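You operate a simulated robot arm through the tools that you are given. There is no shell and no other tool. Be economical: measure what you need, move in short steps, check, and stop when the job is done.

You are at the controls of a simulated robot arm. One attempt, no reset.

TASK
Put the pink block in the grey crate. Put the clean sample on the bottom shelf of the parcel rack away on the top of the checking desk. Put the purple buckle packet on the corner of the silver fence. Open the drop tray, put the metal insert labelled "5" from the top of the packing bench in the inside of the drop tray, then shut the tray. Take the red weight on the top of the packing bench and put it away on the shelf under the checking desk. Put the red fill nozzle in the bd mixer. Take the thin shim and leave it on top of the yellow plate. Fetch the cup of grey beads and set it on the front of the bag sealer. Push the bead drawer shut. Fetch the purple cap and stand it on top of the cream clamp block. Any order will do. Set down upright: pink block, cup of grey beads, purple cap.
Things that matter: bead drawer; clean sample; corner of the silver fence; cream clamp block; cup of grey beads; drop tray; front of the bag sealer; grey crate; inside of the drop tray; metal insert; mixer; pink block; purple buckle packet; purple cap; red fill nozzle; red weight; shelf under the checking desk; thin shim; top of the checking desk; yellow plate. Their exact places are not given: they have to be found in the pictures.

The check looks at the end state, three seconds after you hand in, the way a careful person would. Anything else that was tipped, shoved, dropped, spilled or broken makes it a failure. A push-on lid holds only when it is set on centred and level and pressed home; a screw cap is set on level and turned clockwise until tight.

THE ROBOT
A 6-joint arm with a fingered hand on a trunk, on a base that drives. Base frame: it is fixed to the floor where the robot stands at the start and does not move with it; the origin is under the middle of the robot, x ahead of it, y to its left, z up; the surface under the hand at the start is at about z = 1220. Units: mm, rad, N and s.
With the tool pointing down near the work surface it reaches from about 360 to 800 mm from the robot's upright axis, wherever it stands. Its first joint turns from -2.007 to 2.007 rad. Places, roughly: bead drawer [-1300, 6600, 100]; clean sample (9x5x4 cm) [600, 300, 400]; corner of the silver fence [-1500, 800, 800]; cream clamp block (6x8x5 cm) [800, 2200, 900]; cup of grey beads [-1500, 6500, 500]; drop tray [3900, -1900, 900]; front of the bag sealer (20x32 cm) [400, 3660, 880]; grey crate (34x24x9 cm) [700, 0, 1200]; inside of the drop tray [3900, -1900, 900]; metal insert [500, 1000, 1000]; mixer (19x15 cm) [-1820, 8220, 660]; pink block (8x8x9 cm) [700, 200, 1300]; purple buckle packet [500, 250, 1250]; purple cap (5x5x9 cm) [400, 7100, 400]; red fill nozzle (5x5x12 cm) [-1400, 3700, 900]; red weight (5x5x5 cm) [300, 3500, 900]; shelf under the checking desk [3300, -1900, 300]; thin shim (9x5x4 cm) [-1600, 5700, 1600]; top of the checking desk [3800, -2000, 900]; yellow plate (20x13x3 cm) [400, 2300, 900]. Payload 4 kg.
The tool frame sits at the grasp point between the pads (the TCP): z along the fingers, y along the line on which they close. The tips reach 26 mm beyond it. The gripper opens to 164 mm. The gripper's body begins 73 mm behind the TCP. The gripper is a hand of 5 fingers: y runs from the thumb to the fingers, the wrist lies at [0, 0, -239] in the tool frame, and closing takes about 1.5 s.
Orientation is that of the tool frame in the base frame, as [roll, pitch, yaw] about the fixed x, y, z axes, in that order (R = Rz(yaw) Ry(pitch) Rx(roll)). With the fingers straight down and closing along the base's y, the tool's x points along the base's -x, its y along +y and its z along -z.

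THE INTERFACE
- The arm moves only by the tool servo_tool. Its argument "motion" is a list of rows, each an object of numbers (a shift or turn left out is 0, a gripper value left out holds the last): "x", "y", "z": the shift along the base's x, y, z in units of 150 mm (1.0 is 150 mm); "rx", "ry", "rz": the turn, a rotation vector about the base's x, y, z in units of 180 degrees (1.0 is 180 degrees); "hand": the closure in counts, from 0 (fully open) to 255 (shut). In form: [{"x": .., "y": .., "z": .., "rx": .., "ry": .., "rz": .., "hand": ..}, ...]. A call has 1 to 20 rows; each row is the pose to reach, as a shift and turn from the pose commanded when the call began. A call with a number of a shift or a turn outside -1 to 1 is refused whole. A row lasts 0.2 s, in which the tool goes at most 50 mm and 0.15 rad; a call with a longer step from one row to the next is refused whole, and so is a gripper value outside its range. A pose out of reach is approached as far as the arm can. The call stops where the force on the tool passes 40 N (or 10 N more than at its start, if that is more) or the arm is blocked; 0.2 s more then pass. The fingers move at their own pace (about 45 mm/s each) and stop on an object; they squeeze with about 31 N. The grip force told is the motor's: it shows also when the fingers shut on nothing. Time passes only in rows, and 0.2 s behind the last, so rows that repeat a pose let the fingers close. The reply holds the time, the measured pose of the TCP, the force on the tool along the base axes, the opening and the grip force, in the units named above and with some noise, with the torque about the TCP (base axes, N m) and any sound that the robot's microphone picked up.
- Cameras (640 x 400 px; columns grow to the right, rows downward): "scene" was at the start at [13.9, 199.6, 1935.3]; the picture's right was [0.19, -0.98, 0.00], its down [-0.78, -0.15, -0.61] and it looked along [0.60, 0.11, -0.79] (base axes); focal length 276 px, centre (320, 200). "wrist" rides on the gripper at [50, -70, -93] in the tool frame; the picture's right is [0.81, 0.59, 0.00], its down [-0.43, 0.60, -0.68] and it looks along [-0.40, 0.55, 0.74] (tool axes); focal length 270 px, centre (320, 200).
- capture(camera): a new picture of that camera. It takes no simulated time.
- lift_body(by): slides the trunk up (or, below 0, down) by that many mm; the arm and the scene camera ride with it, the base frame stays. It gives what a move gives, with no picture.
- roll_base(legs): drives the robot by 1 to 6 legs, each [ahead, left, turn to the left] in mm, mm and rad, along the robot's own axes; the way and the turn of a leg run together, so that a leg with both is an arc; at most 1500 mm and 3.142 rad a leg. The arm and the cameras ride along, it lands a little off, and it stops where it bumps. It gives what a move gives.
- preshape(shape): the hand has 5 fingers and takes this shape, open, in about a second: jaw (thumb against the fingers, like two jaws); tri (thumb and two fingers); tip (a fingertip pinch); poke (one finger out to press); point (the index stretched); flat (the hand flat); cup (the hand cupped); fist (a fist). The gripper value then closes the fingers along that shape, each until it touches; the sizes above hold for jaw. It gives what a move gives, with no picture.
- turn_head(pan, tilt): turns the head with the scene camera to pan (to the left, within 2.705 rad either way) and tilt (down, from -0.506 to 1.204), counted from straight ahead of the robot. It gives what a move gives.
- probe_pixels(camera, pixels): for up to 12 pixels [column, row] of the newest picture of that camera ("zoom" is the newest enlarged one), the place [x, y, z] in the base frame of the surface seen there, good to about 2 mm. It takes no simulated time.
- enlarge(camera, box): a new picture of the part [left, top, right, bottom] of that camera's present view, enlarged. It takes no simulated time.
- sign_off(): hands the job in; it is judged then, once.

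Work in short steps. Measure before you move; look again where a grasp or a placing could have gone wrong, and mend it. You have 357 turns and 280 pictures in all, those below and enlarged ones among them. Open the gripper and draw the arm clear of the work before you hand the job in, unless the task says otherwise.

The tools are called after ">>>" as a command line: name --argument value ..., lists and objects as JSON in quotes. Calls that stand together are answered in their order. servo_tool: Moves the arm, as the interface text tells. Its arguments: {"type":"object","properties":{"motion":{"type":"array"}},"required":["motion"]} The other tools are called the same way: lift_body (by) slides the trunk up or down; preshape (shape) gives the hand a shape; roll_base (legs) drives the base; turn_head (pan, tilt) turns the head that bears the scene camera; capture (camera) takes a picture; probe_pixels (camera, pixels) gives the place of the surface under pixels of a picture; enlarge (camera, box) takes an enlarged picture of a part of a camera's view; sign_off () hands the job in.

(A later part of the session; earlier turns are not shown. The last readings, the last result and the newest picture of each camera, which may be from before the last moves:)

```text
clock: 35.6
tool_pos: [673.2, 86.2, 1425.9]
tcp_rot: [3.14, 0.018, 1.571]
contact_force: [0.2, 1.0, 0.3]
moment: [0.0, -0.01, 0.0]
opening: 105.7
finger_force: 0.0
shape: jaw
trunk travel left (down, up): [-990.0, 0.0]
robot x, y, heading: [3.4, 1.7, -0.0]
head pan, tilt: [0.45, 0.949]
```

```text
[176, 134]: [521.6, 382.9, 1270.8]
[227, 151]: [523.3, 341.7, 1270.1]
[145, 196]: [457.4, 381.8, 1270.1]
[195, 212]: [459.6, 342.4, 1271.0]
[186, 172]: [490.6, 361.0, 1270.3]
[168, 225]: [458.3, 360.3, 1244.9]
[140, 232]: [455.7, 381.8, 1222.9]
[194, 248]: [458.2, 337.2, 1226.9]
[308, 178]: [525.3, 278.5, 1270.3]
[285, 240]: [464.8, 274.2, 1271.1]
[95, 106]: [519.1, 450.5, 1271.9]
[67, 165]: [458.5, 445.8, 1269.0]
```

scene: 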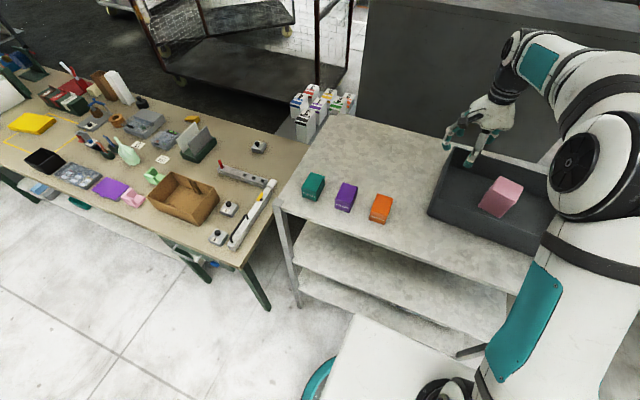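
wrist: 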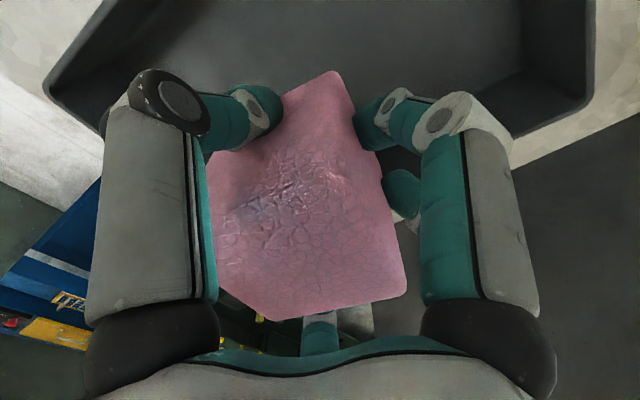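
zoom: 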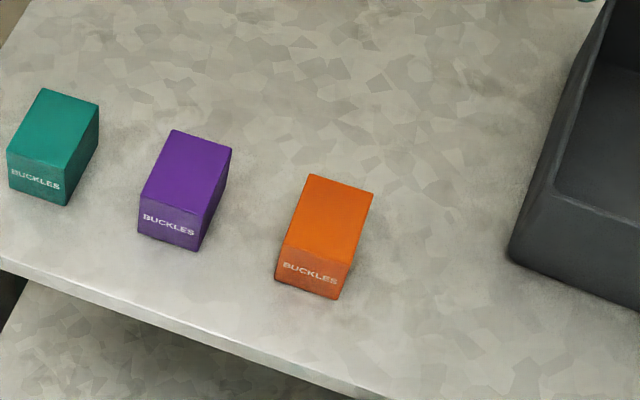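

Packet: x 456–525, y 339–385, top 1270. Before choosing the grasp I look at the fence corner more closely.

>>> turn_head --pan 2.6 --tilt 0.5

>>> capture --camera "scene"

>>> enlarge --camera "scene" --box '[220, 200, 380, 300]'

>>> probe_pixels --camera "scene" --pixels '[[235, 245], [303, 218], [330, 262], [300, 240], [270, 250], [295, 226], [323, 260], [242, 246], [345, 272], [250, 330]]'

```text
clock: 37.6
tool_pos: [673.0, 87.0, 1426.5]
tcp_rot: [3.139, 0.02, 1.57]
contact_force: [-1.0, 0.4, 0.4]
moment: [-0.04, 0.0, 0.01]
opening: 105.6
finger_force: 0.0
shape: jaw
trunk travel left (down, up): [-990.0, 0.0]
robot x, y, heading: [-0.3, -1.6, 0.005]
head pan, tilt: [2.601, 0.499]
```

```text
243 pictures are left
```

scene: 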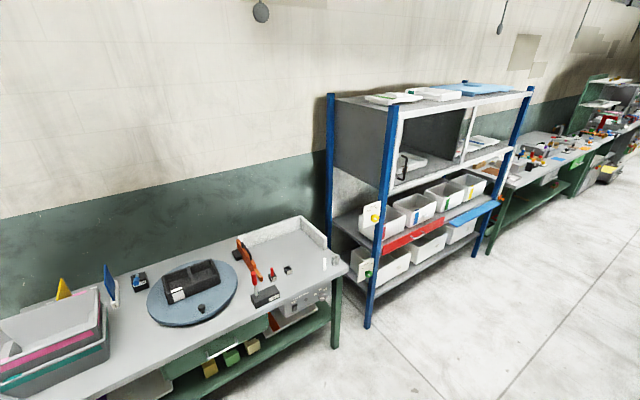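

```text
4.00 times, centred on (300, 250) of scene
```

zoom: 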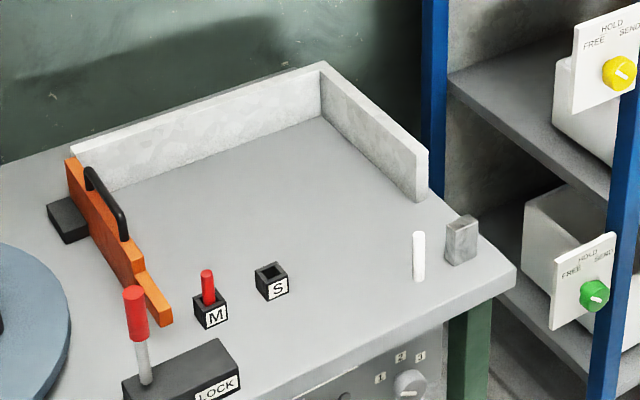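

```text
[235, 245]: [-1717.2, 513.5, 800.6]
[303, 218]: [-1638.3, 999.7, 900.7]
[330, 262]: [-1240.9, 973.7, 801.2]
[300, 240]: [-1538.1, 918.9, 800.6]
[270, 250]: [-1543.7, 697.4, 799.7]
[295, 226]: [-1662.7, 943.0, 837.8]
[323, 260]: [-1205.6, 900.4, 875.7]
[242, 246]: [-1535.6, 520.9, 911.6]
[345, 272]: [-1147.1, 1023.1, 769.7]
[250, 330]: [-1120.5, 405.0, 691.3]
```

The fence corner interior is around (−1650, 985) with the bench top at z=800. I look at the robot's own base to learn its footprint for driving.

>>> turn_head --pan 0.45 --tilt 1.2

>>> capture --camera "scene"

>>> turn_head --pan 2.0 --tilt 1.2

>>> capture --camera "scene"

```text
clock: 39.7
tool_pos: [672.7, 86.4, 1425.2]
tcp_rot: [3.141, 0.019, 1.571]
contact_force: [0.8, 0.2, -0.4]
moment: [-0.04, 0.0, -0.02]
opening: 105.4
finger_force: 0.0
shape: jaw
trunk travel left (down, up): [-990.0, 0.0]
robot x, y, heading: [0.9, -0.4, 0.0]
head pan, tilt: [0.45, 1.201]
```

```text
241 pictures are left
```

scene: 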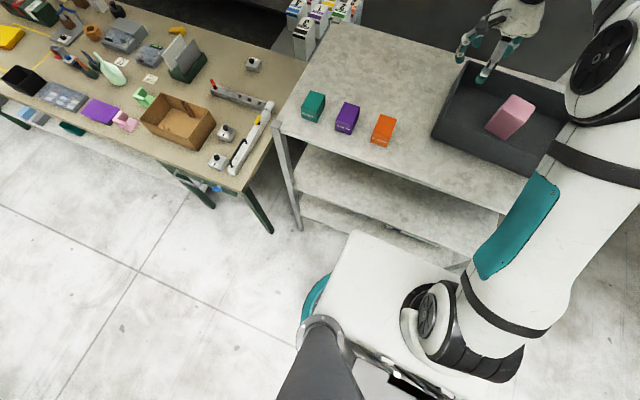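

```text
clock: 41.3
tool_pos: [672.9, 87.6, 1425.2]
tcp_rot: [3.141, 0.02, 1.571]
contact_force: [0.6, -0.3, 0.3]
moment: [0.0, -0.02, -0.01]
opening: 105.5
finger_force: 0.1
shape: jaw
trunk travel left (down, up): [-990.0, 0.0]
robot x, y, heading: [3.2, -1.8, 0.001]
head pan, tilt: [2.0, 1.201]
```

```text
240 pictures are left
```

scene: 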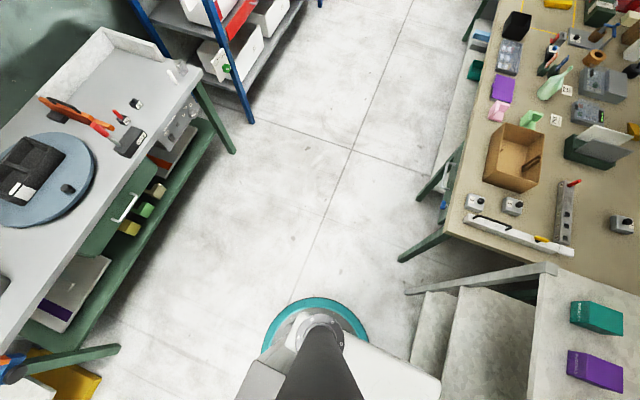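

I probe the visible base (teal rim, white housing), the bench front edges and floor.

>>> probe_pixels --camera "scene" --pixels '[[315, 302], [350, 312], [430, 385], [270, 335], [398, 262], [196, 85], [150, 150], [230, 150], [245, 120], [380, 280], [440, 192], [115, 45]]'

```text
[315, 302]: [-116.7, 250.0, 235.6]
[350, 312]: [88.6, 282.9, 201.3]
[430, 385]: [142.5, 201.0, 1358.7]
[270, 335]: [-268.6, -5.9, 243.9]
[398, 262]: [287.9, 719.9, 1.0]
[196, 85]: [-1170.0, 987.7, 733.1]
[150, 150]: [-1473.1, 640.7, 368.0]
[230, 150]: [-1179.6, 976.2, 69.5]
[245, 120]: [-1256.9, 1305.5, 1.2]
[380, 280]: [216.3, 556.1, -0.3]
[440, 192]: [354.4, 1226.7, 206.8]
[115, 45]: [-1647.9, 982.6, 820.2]
```

Base radius is about 300 mm. For the fence corner the natural hand orientation suits best (free side away from the robot), so I turn the wrist back and move above the purple packet with ~100 mm opening.

>>> servo_tool --motion '[{"x": -0.1, "y": 0.15, "rz": 0.047, "hand": 100}, {"x": -0.2, "y": 0.3, "rz": 0.094}, {"x": -0.3, "y": 0.45, "rz": 0.141}, {"x": -0.4, "y": 0.6, "rz": 0.188}, {"x": -0.5, "y": 0.7, "rz": 0.235}, {"x": -0.6, "y": 0.8, "rz": 0.282}, {"x": -0.7, "y": 0.9, "rz": 0.329}, {"x": -0.8, "y": 0.95, "rz": 0.376}, {"x": -0.9, "y": 0.98, "rz": 0.423}, {"x": -0.95, "y": 0.98, "rz": 0.47}, {"x": -0.98, "y": 0.98, "rz": 0.5}]'

>>> servo_tool --motion '[{"x": -0.15, "y": 0.25}, {"x": -0.27, "y": 0.5}, {"x": -0.27, "y": 0.75}, {"x": -0.27, "y": 0.86}, {"x": -0.27, "y": 0.86}]'

>>> capture --camera "wrist"

>>> turn_head --pan 0.45 --tilt 0.95

>>> capture --camera "scene"

```text
clock: 43.7
tool_pos: [525.2, 233.9, 1426.9]
tcp_rot: [3.141, 0.019, -3.139]
contact_force: [-0.1, -0.5, -0.3]
moment: [0.01, 0.0, -0.02]
opening: 100.4
finger_force: 0.1
shape: jaw
trunk travel left (down, up): [-990.0, 0.0]
robot x, y, heading: [-1.8, -1.0, 0.004]
head pan, tilt: [2.0, 1.201]
```

```text
clock: 44.9
tool_pos: [484.8, 361.2, 1424.9]
tcp_rot: [3.139, 0.021, -3.141]
contact_force: [-1.0, -0.2, -1.0]
moment: [-0.02, 0.01, -0.01]
opening: 100.2
finger_force: 0.1
shape: jaw
trunk travel left (down, up): [-990.0, 0.0]
robot x, y, heading: [-1.7, -2.1, -0.001]
head pan, tilt: [2.0, 1.201]
```

```text
239 pictures are left
```

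wrist: 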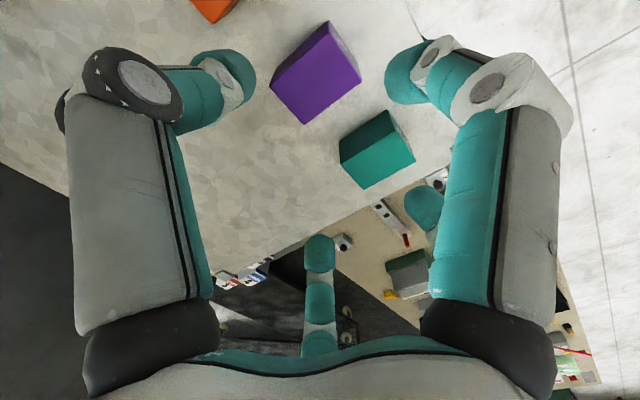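

```text
clock: 46.5
tool_pos: [485.3, 362.6, 1423.8]
tcp_rot: [3.14, 0.019, -3.141]
contact_force: [-0.7, -0.1, 0.9]
moment: [0.03, -0.03, -0.01]
opening: 100.2
finger_force: 0.1
shape: jaw
trunk travel left (down, up): [-990.0, 0.0]
robot x, y, heading: [1.1, 3.4, 0.003]
head pan, tilt: [0.45, 0.949]
```

```text
238 pictures are left
```

scene: 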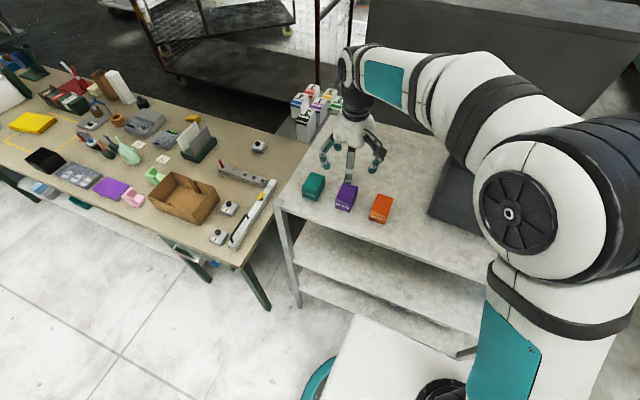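

The hand is over the purple packet, between its neighbours. I descend in steps to z≈1256.

>>> servo_tool --motion '[{"z": -0.25}, {"z": -0.5}, {"z": -0.75}, {"z": -0.88}, {"z": -0.88}]'

>>> capture --camera "wrist"

```text
clock: 47.7
tool_pos: [483.8, 364.3, 1293.8]
tcp_rot: [3.14, 0.019, 3.141]
contact_force: [-0.3, 0.0, -0.4]
moment: [0.0, 0.03, 0.03]
opening: 100.3
finger_force: 0.0
shape: jaw
trunk travel left (down, up): [-990.0, 0.0]
robot x, y, heading: [-3.6, 0.7, 0.002]
head pan, tilt: [0.45, 0.949]
```

```text
237 pictures are left
```

wrist: 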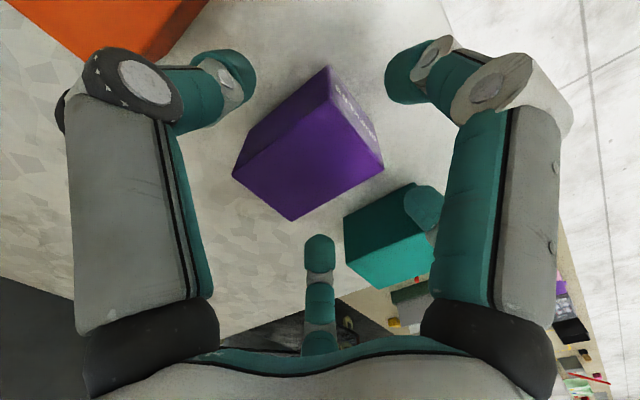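

One finger tip at (425,205) looks close to the teal packet; I probe both.

>>> probe_pixels --camera "wrist" --pixels '[[425, 200], [412, 205], [432, 195], [320, 245], [350, 215], [345, 240], [405, 190], [290, 180], [240, 175], [295, 215]]'

```text
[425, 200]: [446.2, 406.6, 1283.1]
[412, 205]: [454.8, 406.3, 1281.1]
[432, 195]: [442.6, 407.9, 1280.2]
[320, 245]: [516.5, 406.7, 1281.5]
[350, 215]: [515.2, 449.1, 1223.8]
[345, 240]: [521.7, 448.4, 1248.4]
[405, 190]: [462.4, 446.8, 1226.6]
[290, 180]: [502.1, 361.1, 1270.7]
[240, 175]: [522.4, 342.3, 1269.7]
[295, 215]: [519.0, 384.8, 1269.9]
```

The finger surface is at y≈407 and the teal packet begins at 447, so there's clearance. I descend and close.

>>> servo_tool --motion '[{"z": -0.13}, {"z": -0.25}, {"z": -0.25}, {"z": -0.25, "hand": 255}, {"z": -0.25, "hand": 255}, {"z": -0.25, "hand": 255}, {"z": -0.25, "hand": 255}, {"z": -0.25, "hand": 255}, {"z": -0.25, "hand": 255}]'

>>> capture --camera "wrist"

```text
clock: 49.7
tool_pos: [484.9, 363.9, 1257.7]
tcp_rot: [3.139, 0.02, -3.141]
contact_force: [0.6, 0.3, -0.6]
moment: [0.0, 0.03, 0.01]
opening: 52.9
finger_force: 31.0
shape: jaw
trunk travel left (down, up): [-990.0, 0.0]
robot x, y, heading: [2.9, 1.3, -0.002]
head pan, tilt: [0.45, 0.949]
```

```text
236 pictures are left
```

wrist: 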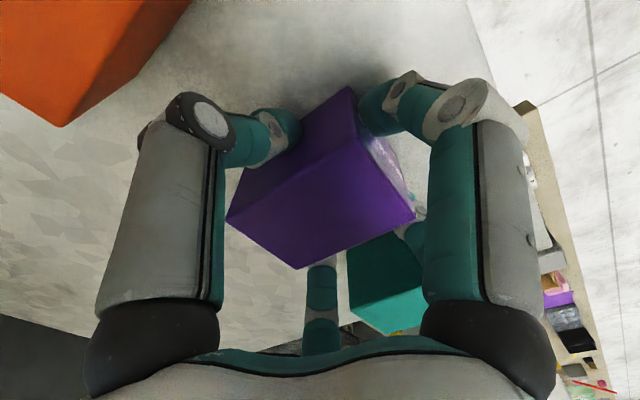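

Packet is gripped at 53 mm. I lift it and bring it in front of the robot for driving.

>>> servo_tool --motion '[{"z": 0.2}, {"z": 0.5}, {"z": 0.8}, {"z": 1.0}, {"x": -0.1, "y": -0.3, "z": 1.0}, {"x": -0.2, "y": -0.6, "z": 1.0}, {"x": -0.25, "y": -0.9, "z": 1.0}]'

>>> servo_tool --motion '[{"y": -0.3}, {"y": -0.6}, {"y": -0.9}, {"y": -0.9}]'

>>> capture --camera "wrist"

>>> capture --camera "scene"

```text
clock: 51.3
tool_pos: [449.0, 224.6, 1407.3]
tcp_rot: [3.138, 0.019, -3.141]
contact_force: [-0.4, -0.3, -1.9]
moment: [0.02, 0.0, -0.01]
opening: 52.6
finger_force: 30.6
shape: jaw
trunk travel left (down, up): [-990.0, 0.0]
robot x, y, heading: [-0.6, -1.2, -0.0]
head pan, tilt: [0.45, 0.949]
```

```text
clock: 52.3
tool_pos: [447.4, 92.8, 1406.6]
tcp_rot: [3.14, 0.018, -3.141]
contact_force: [0.2, -0.4, -1.5]
moment: [0.01, -0.01, -0.01]
opening: 52.7
finger_force: 30.6
shape: jaw
trunk travel left (down, up): [-990.0, 0.0]
robot x, y, heading: [-0.7, 5.0, 0.0]
head pan, tilt: [0.45, 0.949]
```

```text
235 pictures are left
```

wrist: 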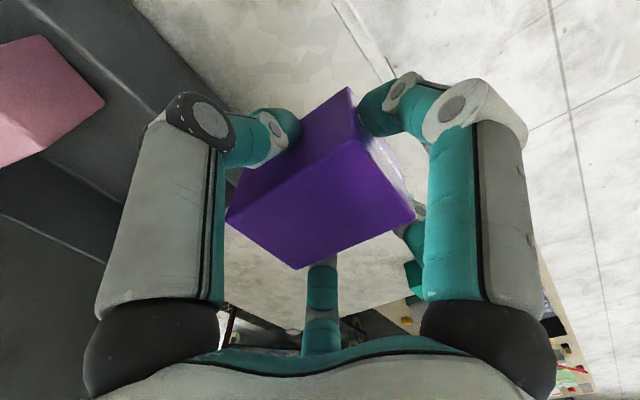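

```text
234 pictures are left
```

scene: 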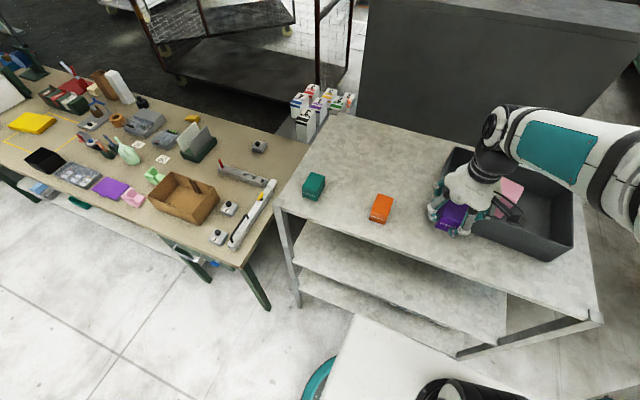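

The packet is secure in front. I back away, turn around and drive alongside to face the fence bench, stopping short to look.

>>> roll_base --legs '[[-500, 0, 0], [0, 0, 3.1416], [0, -900, 0]]'

>>> turn_head --pan 0.0 --tilt 0.7

>>> capture --camera "scene"

```text
refused: 3.1416 is not a number from -3.14159 to 3.14159
```

```text
clock: 53.2
tool_pos: [448.0, 91.8, 1408.1]
tcp_rot: [3.14, 0.02, -3.141]
contact_force: [-0.1, 0.3, -0.6]
moment: [-0.05, -0.03, 0.01]
opening: 52.5
finger_force: 30.8
shape: jaw
trunk travel left (down, up): [-990.0, 0.0]
robot x, y, heading: [1.5, 3.6, 0.004]
head pan, tilt: [0.0, 0.7]
```

```text
233 pictures are left
```

scene: 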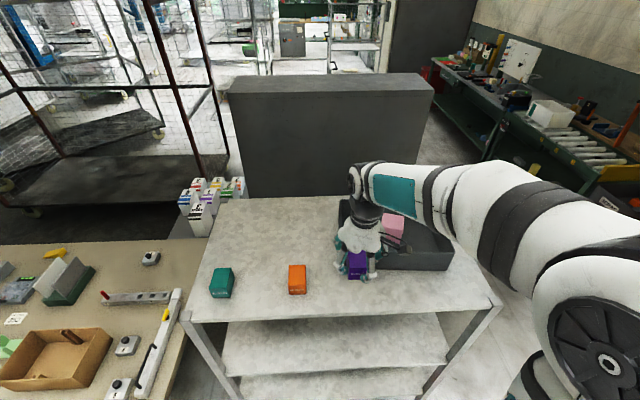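

The turn value was slightly too big; I retry with 3.14.

>>> roll_base --legs '[[-500, 0, 0], [0, 0, 3.14], [0, -900, 0]]'

>>> capture --camera "scene"

```text
clock: 67.8
tool_pos: [-948.0, 802.3, 1407.4]
tcp_rot: [3.14, 0.02, 0.005]
contact_force: [0.2, 0.3, -2.9]
moment: [0.03, 0.03, 0.01]
opening: 52.4
finger_force: 31.3
shape: jaw
trunk travel left (down, up): [-990.0, 0.0]
robot x, y, heading: [-501.2, 897.2, -3.136]
head pan, tilt: [0.0, 0.7]
```

```text
232 pictures are left
```

scene: 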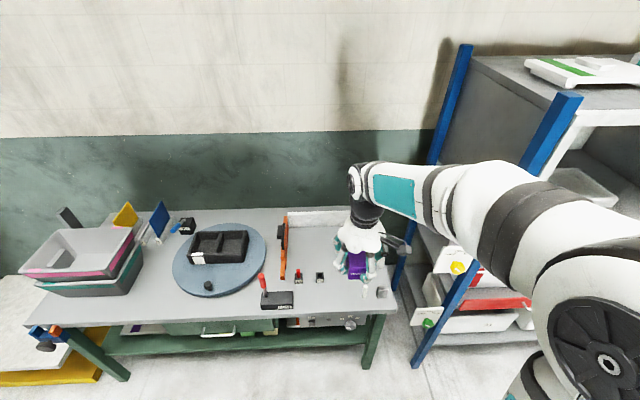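

The bench is ahead with the fence corner beyond the hand. I drive 335 mm closer and look down.

>>> roll_base --legs '[[335, 0, 0]]'

>>> turn_head --pan -0.1 --tilt 0.85

>>> capture --camera "scene"

```text
clock: 70.0
tool_pos: [-1281.0, 802.8, 1406.7]
tcp_rot: [3.139, 0.017, 0.006]
contact_force: [-0.2, 0.2, -0.8]
moment: [-0.01, -0.06, 0.02]
opening: 52.2
finger_force: 31.0
shape: jaw
trunk travel left (down, up): [-990.0, 0.0]
robot x, y, heading: [-834.9, 897.7, -3.139]
head pan, tilt: [0.0, 0.7]
```

```text
clock: 70.7
tool_pos: [-1280.4, 802.5, 1407.7]
tcp_rot: [3.14, 0.019, 0.004]
contact_force: [-0.6, 0.5, -1.9]
moment: [0.02, -0.01, 0.01]
opening: 52.5
finger_force: 31.7
shape: jaw
trunk travel left (down, up): [-990.0, 0.0]
robot x, y, heading: [-834.6, 896.0, -3.141]
head pan, tilt: [-0.099, 0.85]
```

```text
231 pictures are left
```

scene: 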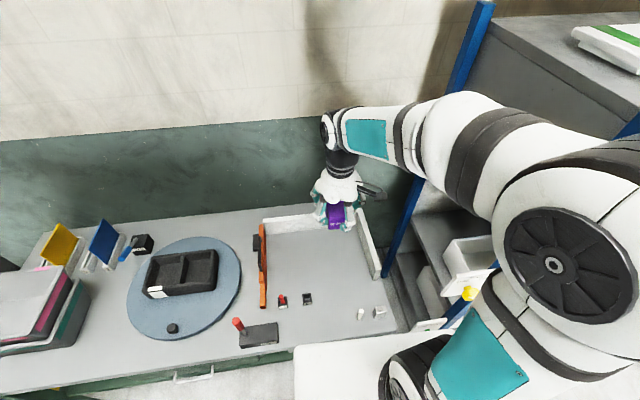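

The elbow looks close to the blue shelf, so I probe the post, shelf and fence.

>>> probe_pixels --camera "scene" --pixels '[[632, 130], [470, 25], [400, 240], [560, 200], [480, 120], [610, 60], [268, 222], [376, 270], [360, 205], [262, 260], [330, 250], [300, 225]]'

>>> enlarge --camera "scene" --box '[230, 180, 410, 330]'

```text
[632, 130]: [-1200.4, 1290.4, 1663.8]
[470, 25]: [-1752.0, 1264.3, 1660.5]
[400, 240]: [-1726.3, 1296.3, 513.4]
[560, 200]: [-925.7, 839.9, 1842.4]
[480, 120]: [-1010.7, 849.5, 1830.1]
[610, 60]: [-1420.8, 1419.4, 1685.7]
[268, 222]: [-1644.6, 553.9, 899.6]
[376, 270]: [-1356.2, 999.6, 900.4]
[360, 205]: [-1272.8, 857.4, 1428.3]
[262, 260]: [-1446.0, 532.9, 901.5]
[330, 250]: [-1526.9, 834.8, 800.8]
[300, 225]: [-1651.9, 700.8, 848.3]
```

```text
2.67 times, centred on (320, 255) of scene
```

zoom: 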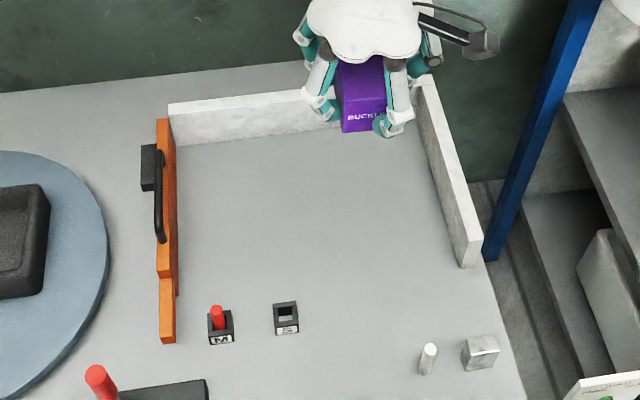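

The fence is 100 mm tall (z 800→900) with inner faces near x=−1652, y≈988. I lower the trunk by 420 mm so the arm works at bench height.

>>> lift_body --by -420

>>> capture --camera "scene"

```text
refused: -420 is not a number from -400 to 400
```

```text
229 pictures are left
```

scene: 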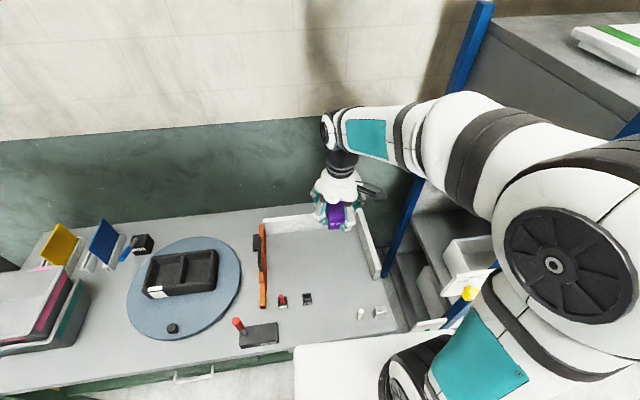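

Limit is 400 per call; I lower 390.

>>> lift_body --by -390

>>> capture --camera "scene"

```text
clock: 74.5
tool_pos: [-1281.0, 802.7, 1017.9]
tcp_rot: [3.14, 0.02, 0.006]
contact_force: [-0.6, 0.3, -1.7]
moment: [0.02, -0.02, 0.01]
opening: 52.4
finger_force: 31.1
shape: jaw
trunk travel left (down, up): [-600.0, 390.0]
robot x, y, heading: [-834.2, 895.8, -3.136]
head pan, tilt: [-0.099, 0.85]
```

```text
228 pictures are left
```

scene: 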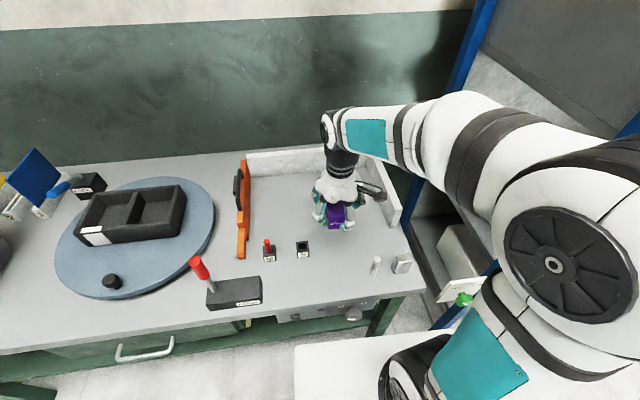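

Clear view. I probe the fence's inner faces, then move toward the corner at safe height.

>>> probe_pixels --camera "scene" --pixels '[[275, 165], [300, 165], [400, 215], [395, 205], [390, 185], [383, 200], [402, 215], [385, 225], [260, 185]]'

>>> servo_tool --motion '[{"x": -0.3, "y": 0.1}, {"x": -0.6, "y": 0.2}, {"x": -0.9, "y": 0.3}, {"x": -1.0, "y": 0.3}]'

>>> servo_tool --motion '[{"x": -0.3, "y": 0.1}, {"x": -0.6, "y": 0.2}, {"x": -0.9, "y": 0.3}, {"x": -1.0, "y": 0.3}]'

>>> capture --camera "scene"

>>> capture --camera "wrist"

```text
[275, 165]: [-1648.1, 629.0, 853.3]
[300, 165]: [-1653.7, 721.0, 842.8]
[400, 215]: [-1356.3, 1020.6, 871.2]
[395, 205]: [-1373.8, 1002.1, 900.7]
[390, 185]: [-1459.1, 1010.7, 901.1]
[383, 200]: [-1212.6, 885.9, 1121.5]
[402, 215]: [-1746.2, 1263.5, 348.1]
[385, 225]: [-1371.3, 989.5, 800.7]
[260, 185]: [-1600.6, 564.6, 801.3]
```

```text
clock: 75.5
tool_pos: [-1432.8, 847.2, 1018.7]
tcp_rot: [3.141, 0.018, 0.007]
contact_force: [-0.3, 0.1, -1.5]
moment: [-0.02, 0.03, -0.04]
opening: 52.2
finger_force: 30.9
shape: jaw
trunk travel left (down, up): [-600.0, 390.0]
robot x, y, heading: [-832.1, 895.4, -3.142]
head pan, tilt: [-0.099, 0.85]
```

```text
clock: 76.5
tool_pos: [-1582.8, 892.1, 1016.4]
tcp_rot: [3.14, 0.018, 0.006]
contact_force: [0.0, -0.1, -2.1]
moment: [0.0, 0.0, 0.0]
opening: 52.4
finger_force: 30.7
shape: jaw
trunk travel left (down, up): [-600.0, 390.0]
robot x, y, heading: [-832.4, 898.8, -3.141]
head pan, tilt: [-0.099, 0.85]
```

```text
227 pictures are left
```

scene: 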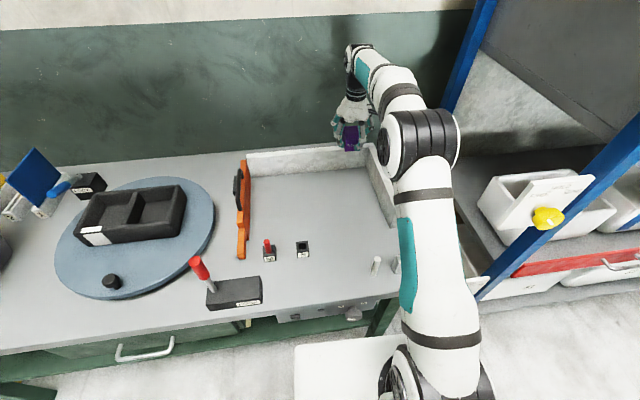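

```text
226 pictures are left
```

wrist: 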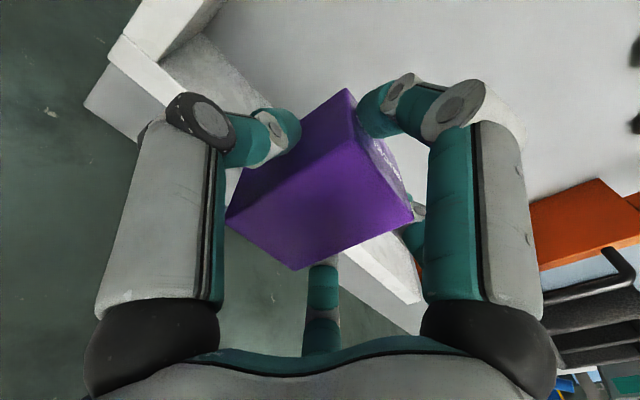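

The packet hangs just inside the corner. I descend in two steps to z≈842.

>>> servo_tool --motion '[{"z": -0.25}, {"z": -0.5}, {"z": -0.75}, {"z": -0.95}, {"z": -0.95}]'

>>> servo_tool --motion '[{"z": -0.1}, {"z": -0.16}, {"z": -0.21}, {"z": -0.24}, {"z": -0.24}]'

>>> capture --camera "wrist"

>>> enlarge --camera "scene" --box '[260, 80, 440, 200]'

```text
clock: 77.7
tool_pos: [-1581.1, 894.2, 873.4]
tcp_rot: [3.139, 0.018, 0.005]
contact_force: [-0.4, 0.3, -1.3]
moment: [-0.02, 0.01, -0.02]
opening: 52.0
finger_force: 31.5
shape: jaw
trunk travel left (down, up): [-600.0, 390.0]
robot x, y, heading: [-835.2, 896.0, -3.137]
head pan, tilt: [-0.099, 0.85]
```

```text
clock: 78.9
tool_pos: [-1581.2, 892.3, 839.4]
tcp_rot: [3.14, 0.019, 0.006]
contact_force: [-0.6, 0.8, -1.5]
moment: [-0.02, -0.02, 0.03]
opening: 52.1
finger_force: 30.9
shape: jaw
trunk travel left (down, up): [-600.0, 390.0]
robot x, y, heading: [-830.1, 896.5, -3.137]
head pan, tilt: [-0.099, 0.85]
```

```text
225 pictures are left
```

wrist: 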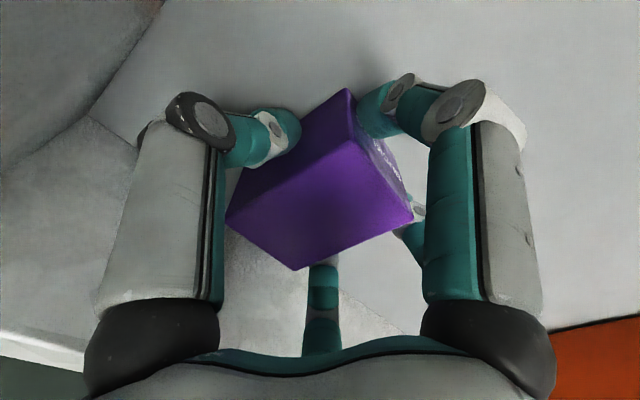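

```text
3.33 times, centred on (350, 140) of scene
```

zoom: 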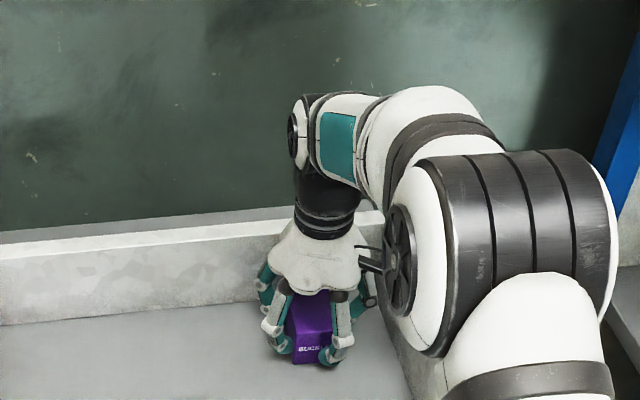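

I slide it a little nearer the corner (30 mm +y, 15 mm −x) and set it down, watching forces.

>>> servo_tool --motion '[{"x": -0.05, "y": 0.07}, {"x": -0.1, "y": 0.14}, {"x": -0.1, "y": 0.2}, {"x": -0.1, "y": 0.2, "z": -0.015}, {"x": -0.1, "y": 0.2, "z": -0.02}]'

>>> capture --camera "wrist"

```text
clock: 80.1
tool_pos: [-1593.6, 917.9, 837.9]
tcp_rot: [3.139, 0.019, 0.007]
contact_force: [28.0, -25.8, 8.0]
moment: [1.26, 1.06, -0.22]
opening: 49.7
finger_force: 31.2
shape: jaw
trunk travel left (down, up): [-600.0, 390.0]
robot x, y, heading: [-830.8, 899.7, -3.133]
head pan, tilt: [-0.099, 0.85]
```

```text
223 pictures are left
```

wrist: 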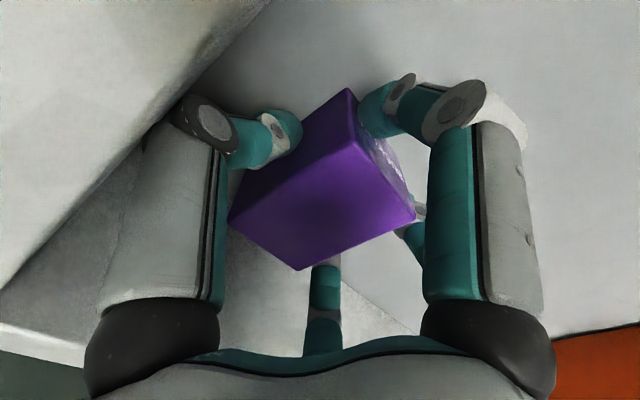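

Forces show the hand touching both walls (28 N, −26 N). I back off 8 mm in each direction, then release slightly.

>>> servo_tool --motion '[{"x": 0.06, "y": -0.06}, {"x": 0.06, "y": -0.06}, {"x": 0.06, "y": -0.06}]'

```text
clock: 80.9
tool_pos: [-1587.5, 915.8, 836.8]
tcp_rot: [-3.141, 0.021, 0.003]
contact_force: [-3.9, 3.1, 10.5]
moment: [0.39, 0.03, 0.08]
opening: 50.5
finger_force: 30.9
shape: jaw
trunk travel left (down, up): [-600.0, 390.0]
robot x, y, heading: [-836.9, 899.3, -3.141]
head pan, tilt: [-0.099, 0.85]
```

Vertical force 10 N shows it resting on the bench. I open to ~72 mm while shifting −y, then rise.

>>> servo_tool --motion '[{"hand": 145}, {"y": -0.03, "hand": 145}, {"y": -0.05, "hand": 145}, {"y": -0.06, "hand": 140}, {"y": -0.06, "hand": 140}, {"y": -0.06, "z": 0.1}, {"y": -0.06, "z": 0.3}, {"y": -0.06, "z": 0.6}, {"x": 0.1, "y": -0.1, "z": 0.9}]'

>>> capture --camera "wrist"

>>> enlarge --camera "scene" --box '[260, 80, 440, 200]'

```text
clock: 82.9
tool_pos: [-1571.0, 897.6, 968.5]
tcp_rot: [3.141, 0.018, 0.005]
contact_force: [-0.1, -0.5, 0.9]
moment: [0.01, 0.01, 0.03]
opening: 73.9
finger_force: 0.1
shape: jaw
trunk travel left (down, up): [-600.0, 390.0]
robot x, y, heading: [-832.8, 898.6, -3.142]
head pan, tilt: [-0.099, 0.85]
```

```text
222 pictures are left
```

wrist: 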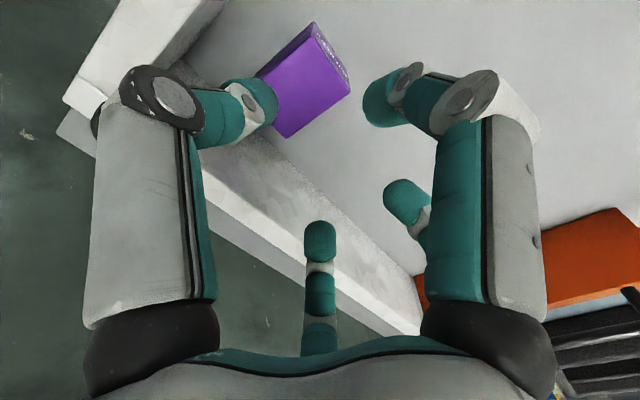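

```text
3.33 times, centred on (350, 140) of scene
```

zoom: 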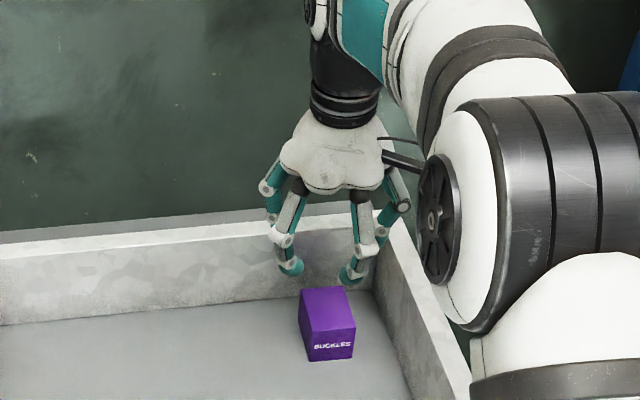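

Packet is standing near the corner. I probe its top corners and the walls to plan the nudge.

>>> probe_pixels --camera "wrist" --pixels '[[312, 30], [346, 92], [287, 133], [300, 90], [250, 150], [200, 70], [180, 60]]'

>>> probe_pixels --camera "zoom" --pixels '[[303, 290], [343, 290], [306, 332], [352, 328], [330, 310], [372, 285], [400, 330]]'

```text
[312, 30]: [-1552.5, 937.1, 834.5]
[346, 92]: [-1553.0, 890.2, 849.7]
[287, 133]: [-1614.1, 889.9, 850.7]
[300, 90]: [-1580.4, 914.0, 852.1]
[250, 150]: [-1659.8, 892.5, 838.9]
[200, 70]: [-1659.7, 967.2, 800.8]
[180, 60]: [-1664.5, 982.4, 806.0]
```

```text
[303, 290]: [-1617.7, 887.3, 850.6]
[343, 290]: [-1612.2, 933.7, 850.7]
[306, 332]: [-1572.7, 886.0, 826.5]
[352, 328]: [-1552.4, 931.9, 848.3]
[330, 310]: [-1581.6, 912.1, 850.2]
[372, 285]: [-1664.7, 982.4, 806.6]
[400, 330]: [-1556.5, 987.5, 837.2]
```

Gaps to the walls are ~42 mm (x) and ~50 mm (y). I close the hand, go down on the −y side of the packet at y≈832 and push it +y.

>>> servo_tool --motion '[{"y": -0.2, "x": -0.05, "hand": 255}, {"y": -0.44, "x": -0.09}, {"y": -0.44, "x": -0.09}, {"y": -0.44, "x": -0.09}, {"y": -0.44, "x": -0.09}, {"y": -0.44, "x": -0.09}, {"y": -0.44, "x": -0.09, "z": -0.3}, {"y": -0.44, "x": -0.09, "z": -0.6}, {"y": -0.44, "x": -0.09, "z": -0.82}, {"y": -0.44, "x": -0.09, "z": -0.82}]'

>>> capture --camera "scene"

>>> capture --camera "wrist"

```text
clock: 85.1
tool_pos: [-1586.5, 832.4, 845.9]
tcp_rot: [3.14, 0.018, 0.006]
contact_force: [-0.3, 0.7, -0.4]
moment: [0.02, 0.0, 0.0]
opening: 0.1
finger_force: 31.2
shape: jaw
trunk travel left (down, up): [-600.0, 390.0]
robot x, y, heading: [-828.6, 892.6, -3.142]
head pan, tilt: [-0.099, 0.85]
```

```text
220 pictures are left
```

scene: 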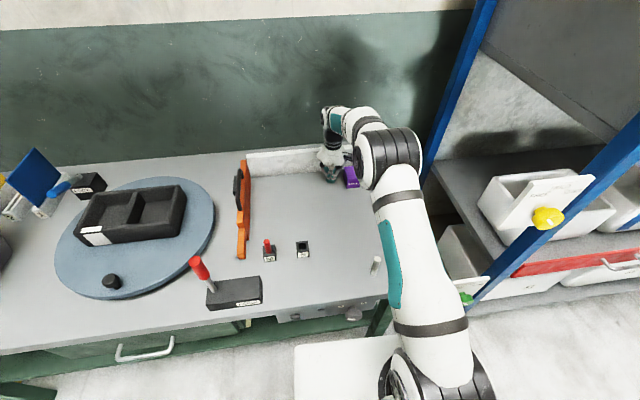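

```text
219 pictures are left
```

wrist: 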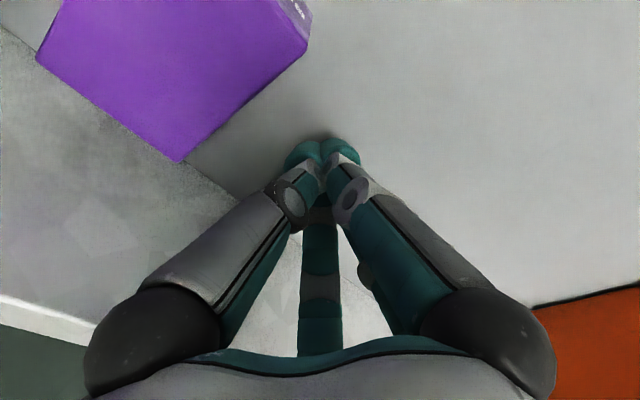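

The closed hand is beside the packet. I push +y gradually by ~55 mm.

>>> servo_tool --motion '[{"y": 0.1}, {"y": 0.17}, {"y": 0.24}, {"y": 0.3}, {"y": 0.36}, {"y": 0.36}]'

>>> capture --camera "wrist"

>>> enlarge --camera "scene" --box '[260, 80, 440, 200]'

```text
clock: 86.5
tool_pos: [-1585.2, 886.5, 847.6]
tcp_rot: [-3.141, 0.02, 0.006]
contact_force: [-0.5, -0.7, -0.1]
moment: [0.0, 0.02, -0.01]
opening: 0.0
finger_force: 31.2
shape: jaw
trunk travel left (down, up): [-600.0, 390.0]
robot x, y, heading: [-831.8, 899.7, -3.141]
head pan, tilt: [-0.099, 0.85]
```

```text
218 pictures are left
```

wrist: 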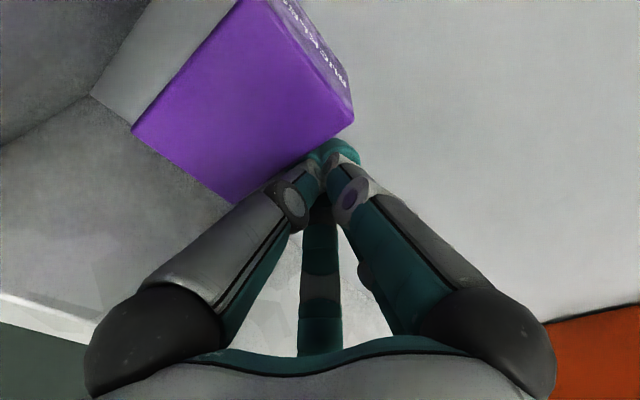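

```text
3.33 times, centred on (350, 140) of scene
```

zoom: 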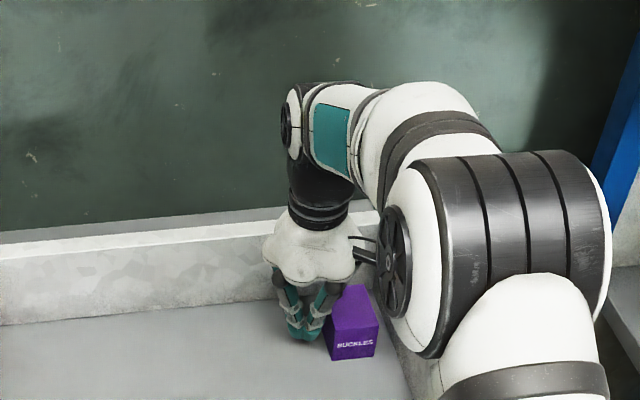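

>>> probe_pixels --camera "wrist" --pixels '[[236, 12], [345, 115], [232, 195], [145, 130], [250, 110], [110, 110], [100, 90]]'

```text
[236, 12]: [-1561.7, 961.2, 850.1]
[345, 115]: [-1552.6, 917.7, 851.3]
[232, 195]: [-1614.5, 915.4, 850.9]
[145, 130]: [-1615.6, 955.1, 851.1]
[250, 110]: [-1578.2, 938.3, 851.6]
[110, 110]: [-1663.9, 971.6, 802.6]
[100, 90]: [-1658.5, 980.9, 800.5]
```

The packet now spans y 915–962, with the wall at 985; I push ~18 mm more, then move back and around to its robot-side for the −x push.

>>> servo_tool --motion '[{"y": 0.06}, {"y": 0.12}, {"y": 0.12}, {"y": 0.05}, {"y": -0.15}, {"y": -0.15, "z": 0.3}, {"y": -0.15, "z": 0.6}, {"y": -0.15, "x": 0.3, "z": 0.6}, {"y": 0.0, "x": 0.58, "z": 0.6}, {"y": 0.27, "x": 0.63, "z": 0.6}, {"y": 0.4, "x": 0.63, "z": 0.6}, {"y": 0.4, "x": 0.63, "z": 0.6}]'

>>> capture --camera "wrist"

```text
clock: 89.1
tool_pos: [-1491.3, 948.0, 936.7]
tcp_rot: [3.139, 0.019, 0.005]
contact_force: [0.4, 0.6, -0.6]
moment: [0.0, -0.01, -0.03]
opening: 0.0
finger_force: 31.2
shape: jaw
trunk travel left (down, up): [-600.0, 390.0]
robot x, y, heading: [-835.5, 898.1, -3.14]
head pan, tilt: [-0.099, 0.85]
```

```text
216 pictures are left
```

wrist: 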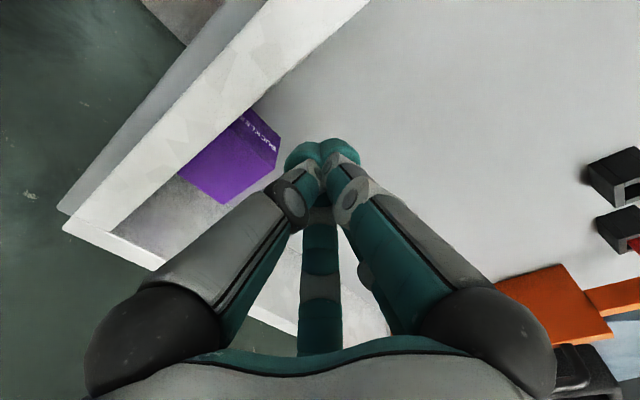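

Packet is now at the right wall. I shift to y≈932, lower in front of it, and push −x.

>>> servo_tool --motion '[{"y": -0.1}, {"y": -0.1, "z": -0.3}, {"y": -0.1, "z": -0.58}, {"y": -0.1, "z": -0.58}, {"x": -0.1, "y": -0.1, "z": -0.58}, {"x": -0.2, "y": -0.1, "z": -0.58}, {"x": -0.26, "y": -0.1, "z": -0.58}, {"x": -0.32, "y": -0.1, "z": -0.58}, {"x": -0.32, "y": -0.1, "z": -0.58}]'

>>> capture --camera "wrist"

```text
clock: 91.1
tool_pos: [-1538.2, 933.2, 849.3]
tcp_rot: [3.138, 0.017, 0.006]
contact_force: [0.3, -0.7, 0.0]
moment: [-0.03, 0.0, 0.04]
opening: 0.0
finger_force: 30.7
shape: jaw
trunk travel left (down, up): [-600.0, 390.0]
robot x, y, heading: [-830.1, 898.8, -3.136]
head pan, tilt: [-0.099, 0.85]
```

```text
215 pictures are left
```

wrist: 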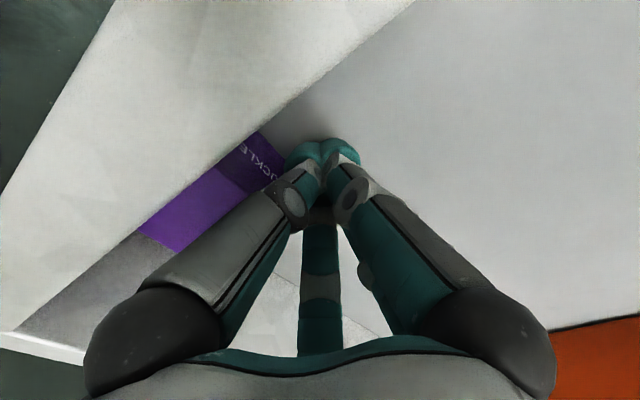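

>>> probe_pixels --camera "wrist" --pixels '[[205, 200], [175, 240], [145, 228], [218, 172], [110, 270], [250, 150], [130, 180]]'

```text
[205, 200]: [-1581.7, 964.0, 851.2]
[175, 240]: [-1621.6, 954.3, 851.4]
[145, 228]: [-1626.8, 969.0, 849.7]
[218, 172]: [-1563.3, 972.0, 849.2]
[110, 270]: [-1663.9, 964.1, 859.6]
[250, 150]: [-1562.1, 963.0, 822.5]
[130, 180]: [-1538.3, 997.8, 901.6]
```

The packet has begun to move (front face at −1562). I push another ~28 mm, then retreat upward.

>>> servo_tool --motion '[{"x": -0.07}, {"x": -0.13}, {"x": -0.19}, {"x": -0.19}, {"x": -0.05}, {"x": 0.2}, {"x": 0.2, "z": 0.3}, {"x": 0.2, "z": 0.6}, {"x": 0.3, "y": -0.2, "z": 0.8}, {"x": 0.6, "y": -0.2, "z": 0.8}, {"x": 0.9, "y": -0.2, "z": 0.8}]'

>>> capture --camera "scene"

>>> enlarge --camera "scene" --box '[230, 110, 430, 290]'

```text
clock: 93.5
tool_pos: [-1401.2, 902.6, 970.2]
tcp_rot: [3.14, 0.019, 0.005]
contact_force: [0.2, -0.6, 0.0]
moment: [0.02, 0.01, 0.0]
opening: 0.1
finger_force: 31.6
shape: jaw
trunk travel left (down, up): [-600.0, 390.0]
robot x, y, heading: [-834.8, 900.9, -3.138]
head pan, tilt: [-0.099, 0.85]
```

```text
214 pictures are left
```

scene: 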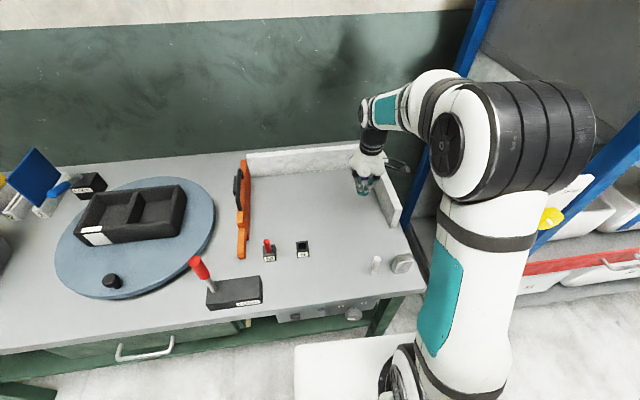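

```text
2.22 times, centred on (330, 200) of scene
```

zoom: 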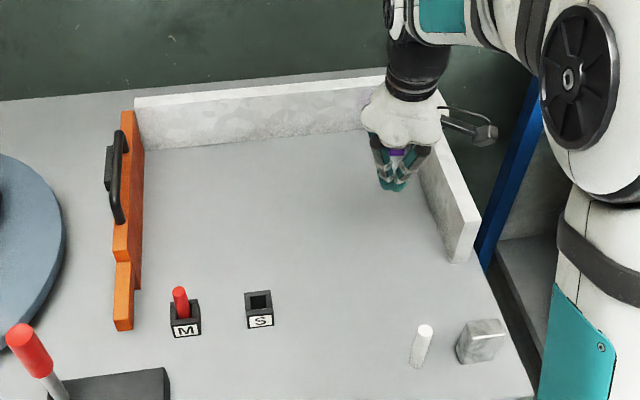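

The hand hides the packet, so I pull the arm further back and look.

>>> servo_tool --motion '[{"x": 0.3, "y": -0.1, "z": 0.2}, {"x": 0.5, "y": -0.3, "z": 0.3}, {"x": 0.7, "y": -0.55, "z": 0.3}, {"x": 0.8, "y": -0.8, "z": 0.3}, {"x": 0.8, "y": -0.8, "z": 0.3}]'

>>> capture --camera "scene"

>>> enlarge --camera "scene" --box '[230, 110, 430, 290]'

```text
refused: row 1 steps farther than a row can; nothing moved
```

```text
212 pictures are left
```

scene: 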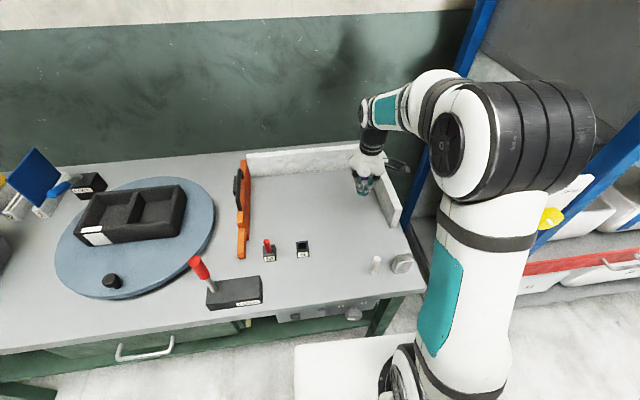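

```text
2.22 times, centred on (330, 200) of scene
```

zoom: 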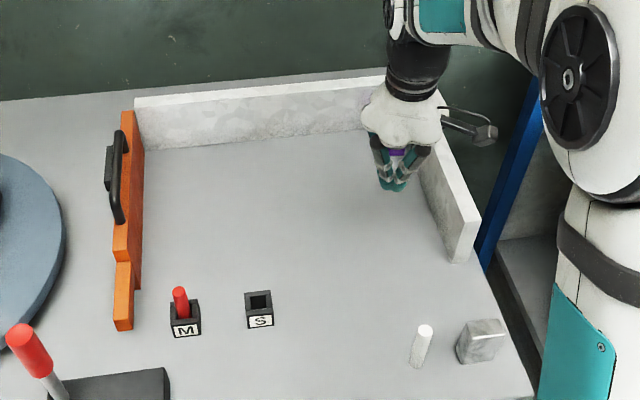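

A step was slightly too long; I retry with smaller steps and only then take a picture.

>>> servo_tool --motion '[{"x": 0.2, "y": -0.1, "z": 0.15}, {"x": 0.4, "y": -0.25, "z": 0.3}, {"x": 0.55, "y": -0.5, "z": 0.3}, {"x": 0.65, "y": -0.75, "z": 0.3}, {"x": 0.65, "y": -0.75, "z": 0.3}]'

>>> enlarge --camera "scene" --box '[230, 110, 430, 290]'

```text
clock: 94.7
tool_pos: [-1306.8, 789.8, 1015.1]
tcp_rot: [3.14, 0.02, 0.004]
contact_force: [0.0, -0.8, 0.4]
moment: [0.0, 0.01, 0.01]
opening: 0.0
finger_force: 31.4
shape: jaw
trunk travel left (down, up): [-600.0, 390.0]
robot x, y, heading: [-836.6, 900.9, -3.135]
head pan, tilt: [-0.099, 0.85]
```

```text
2.22 times, centred on (330, 200) of scene
```

zoom: 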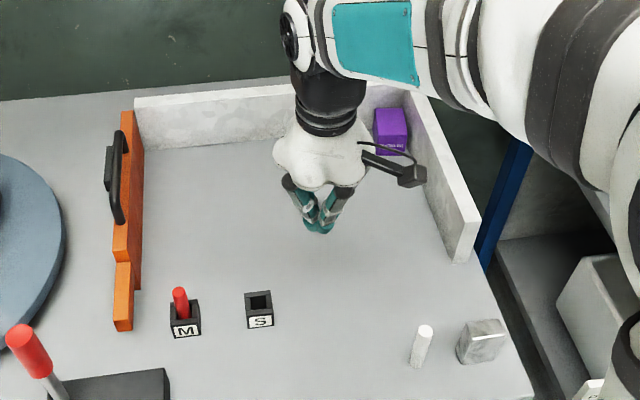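

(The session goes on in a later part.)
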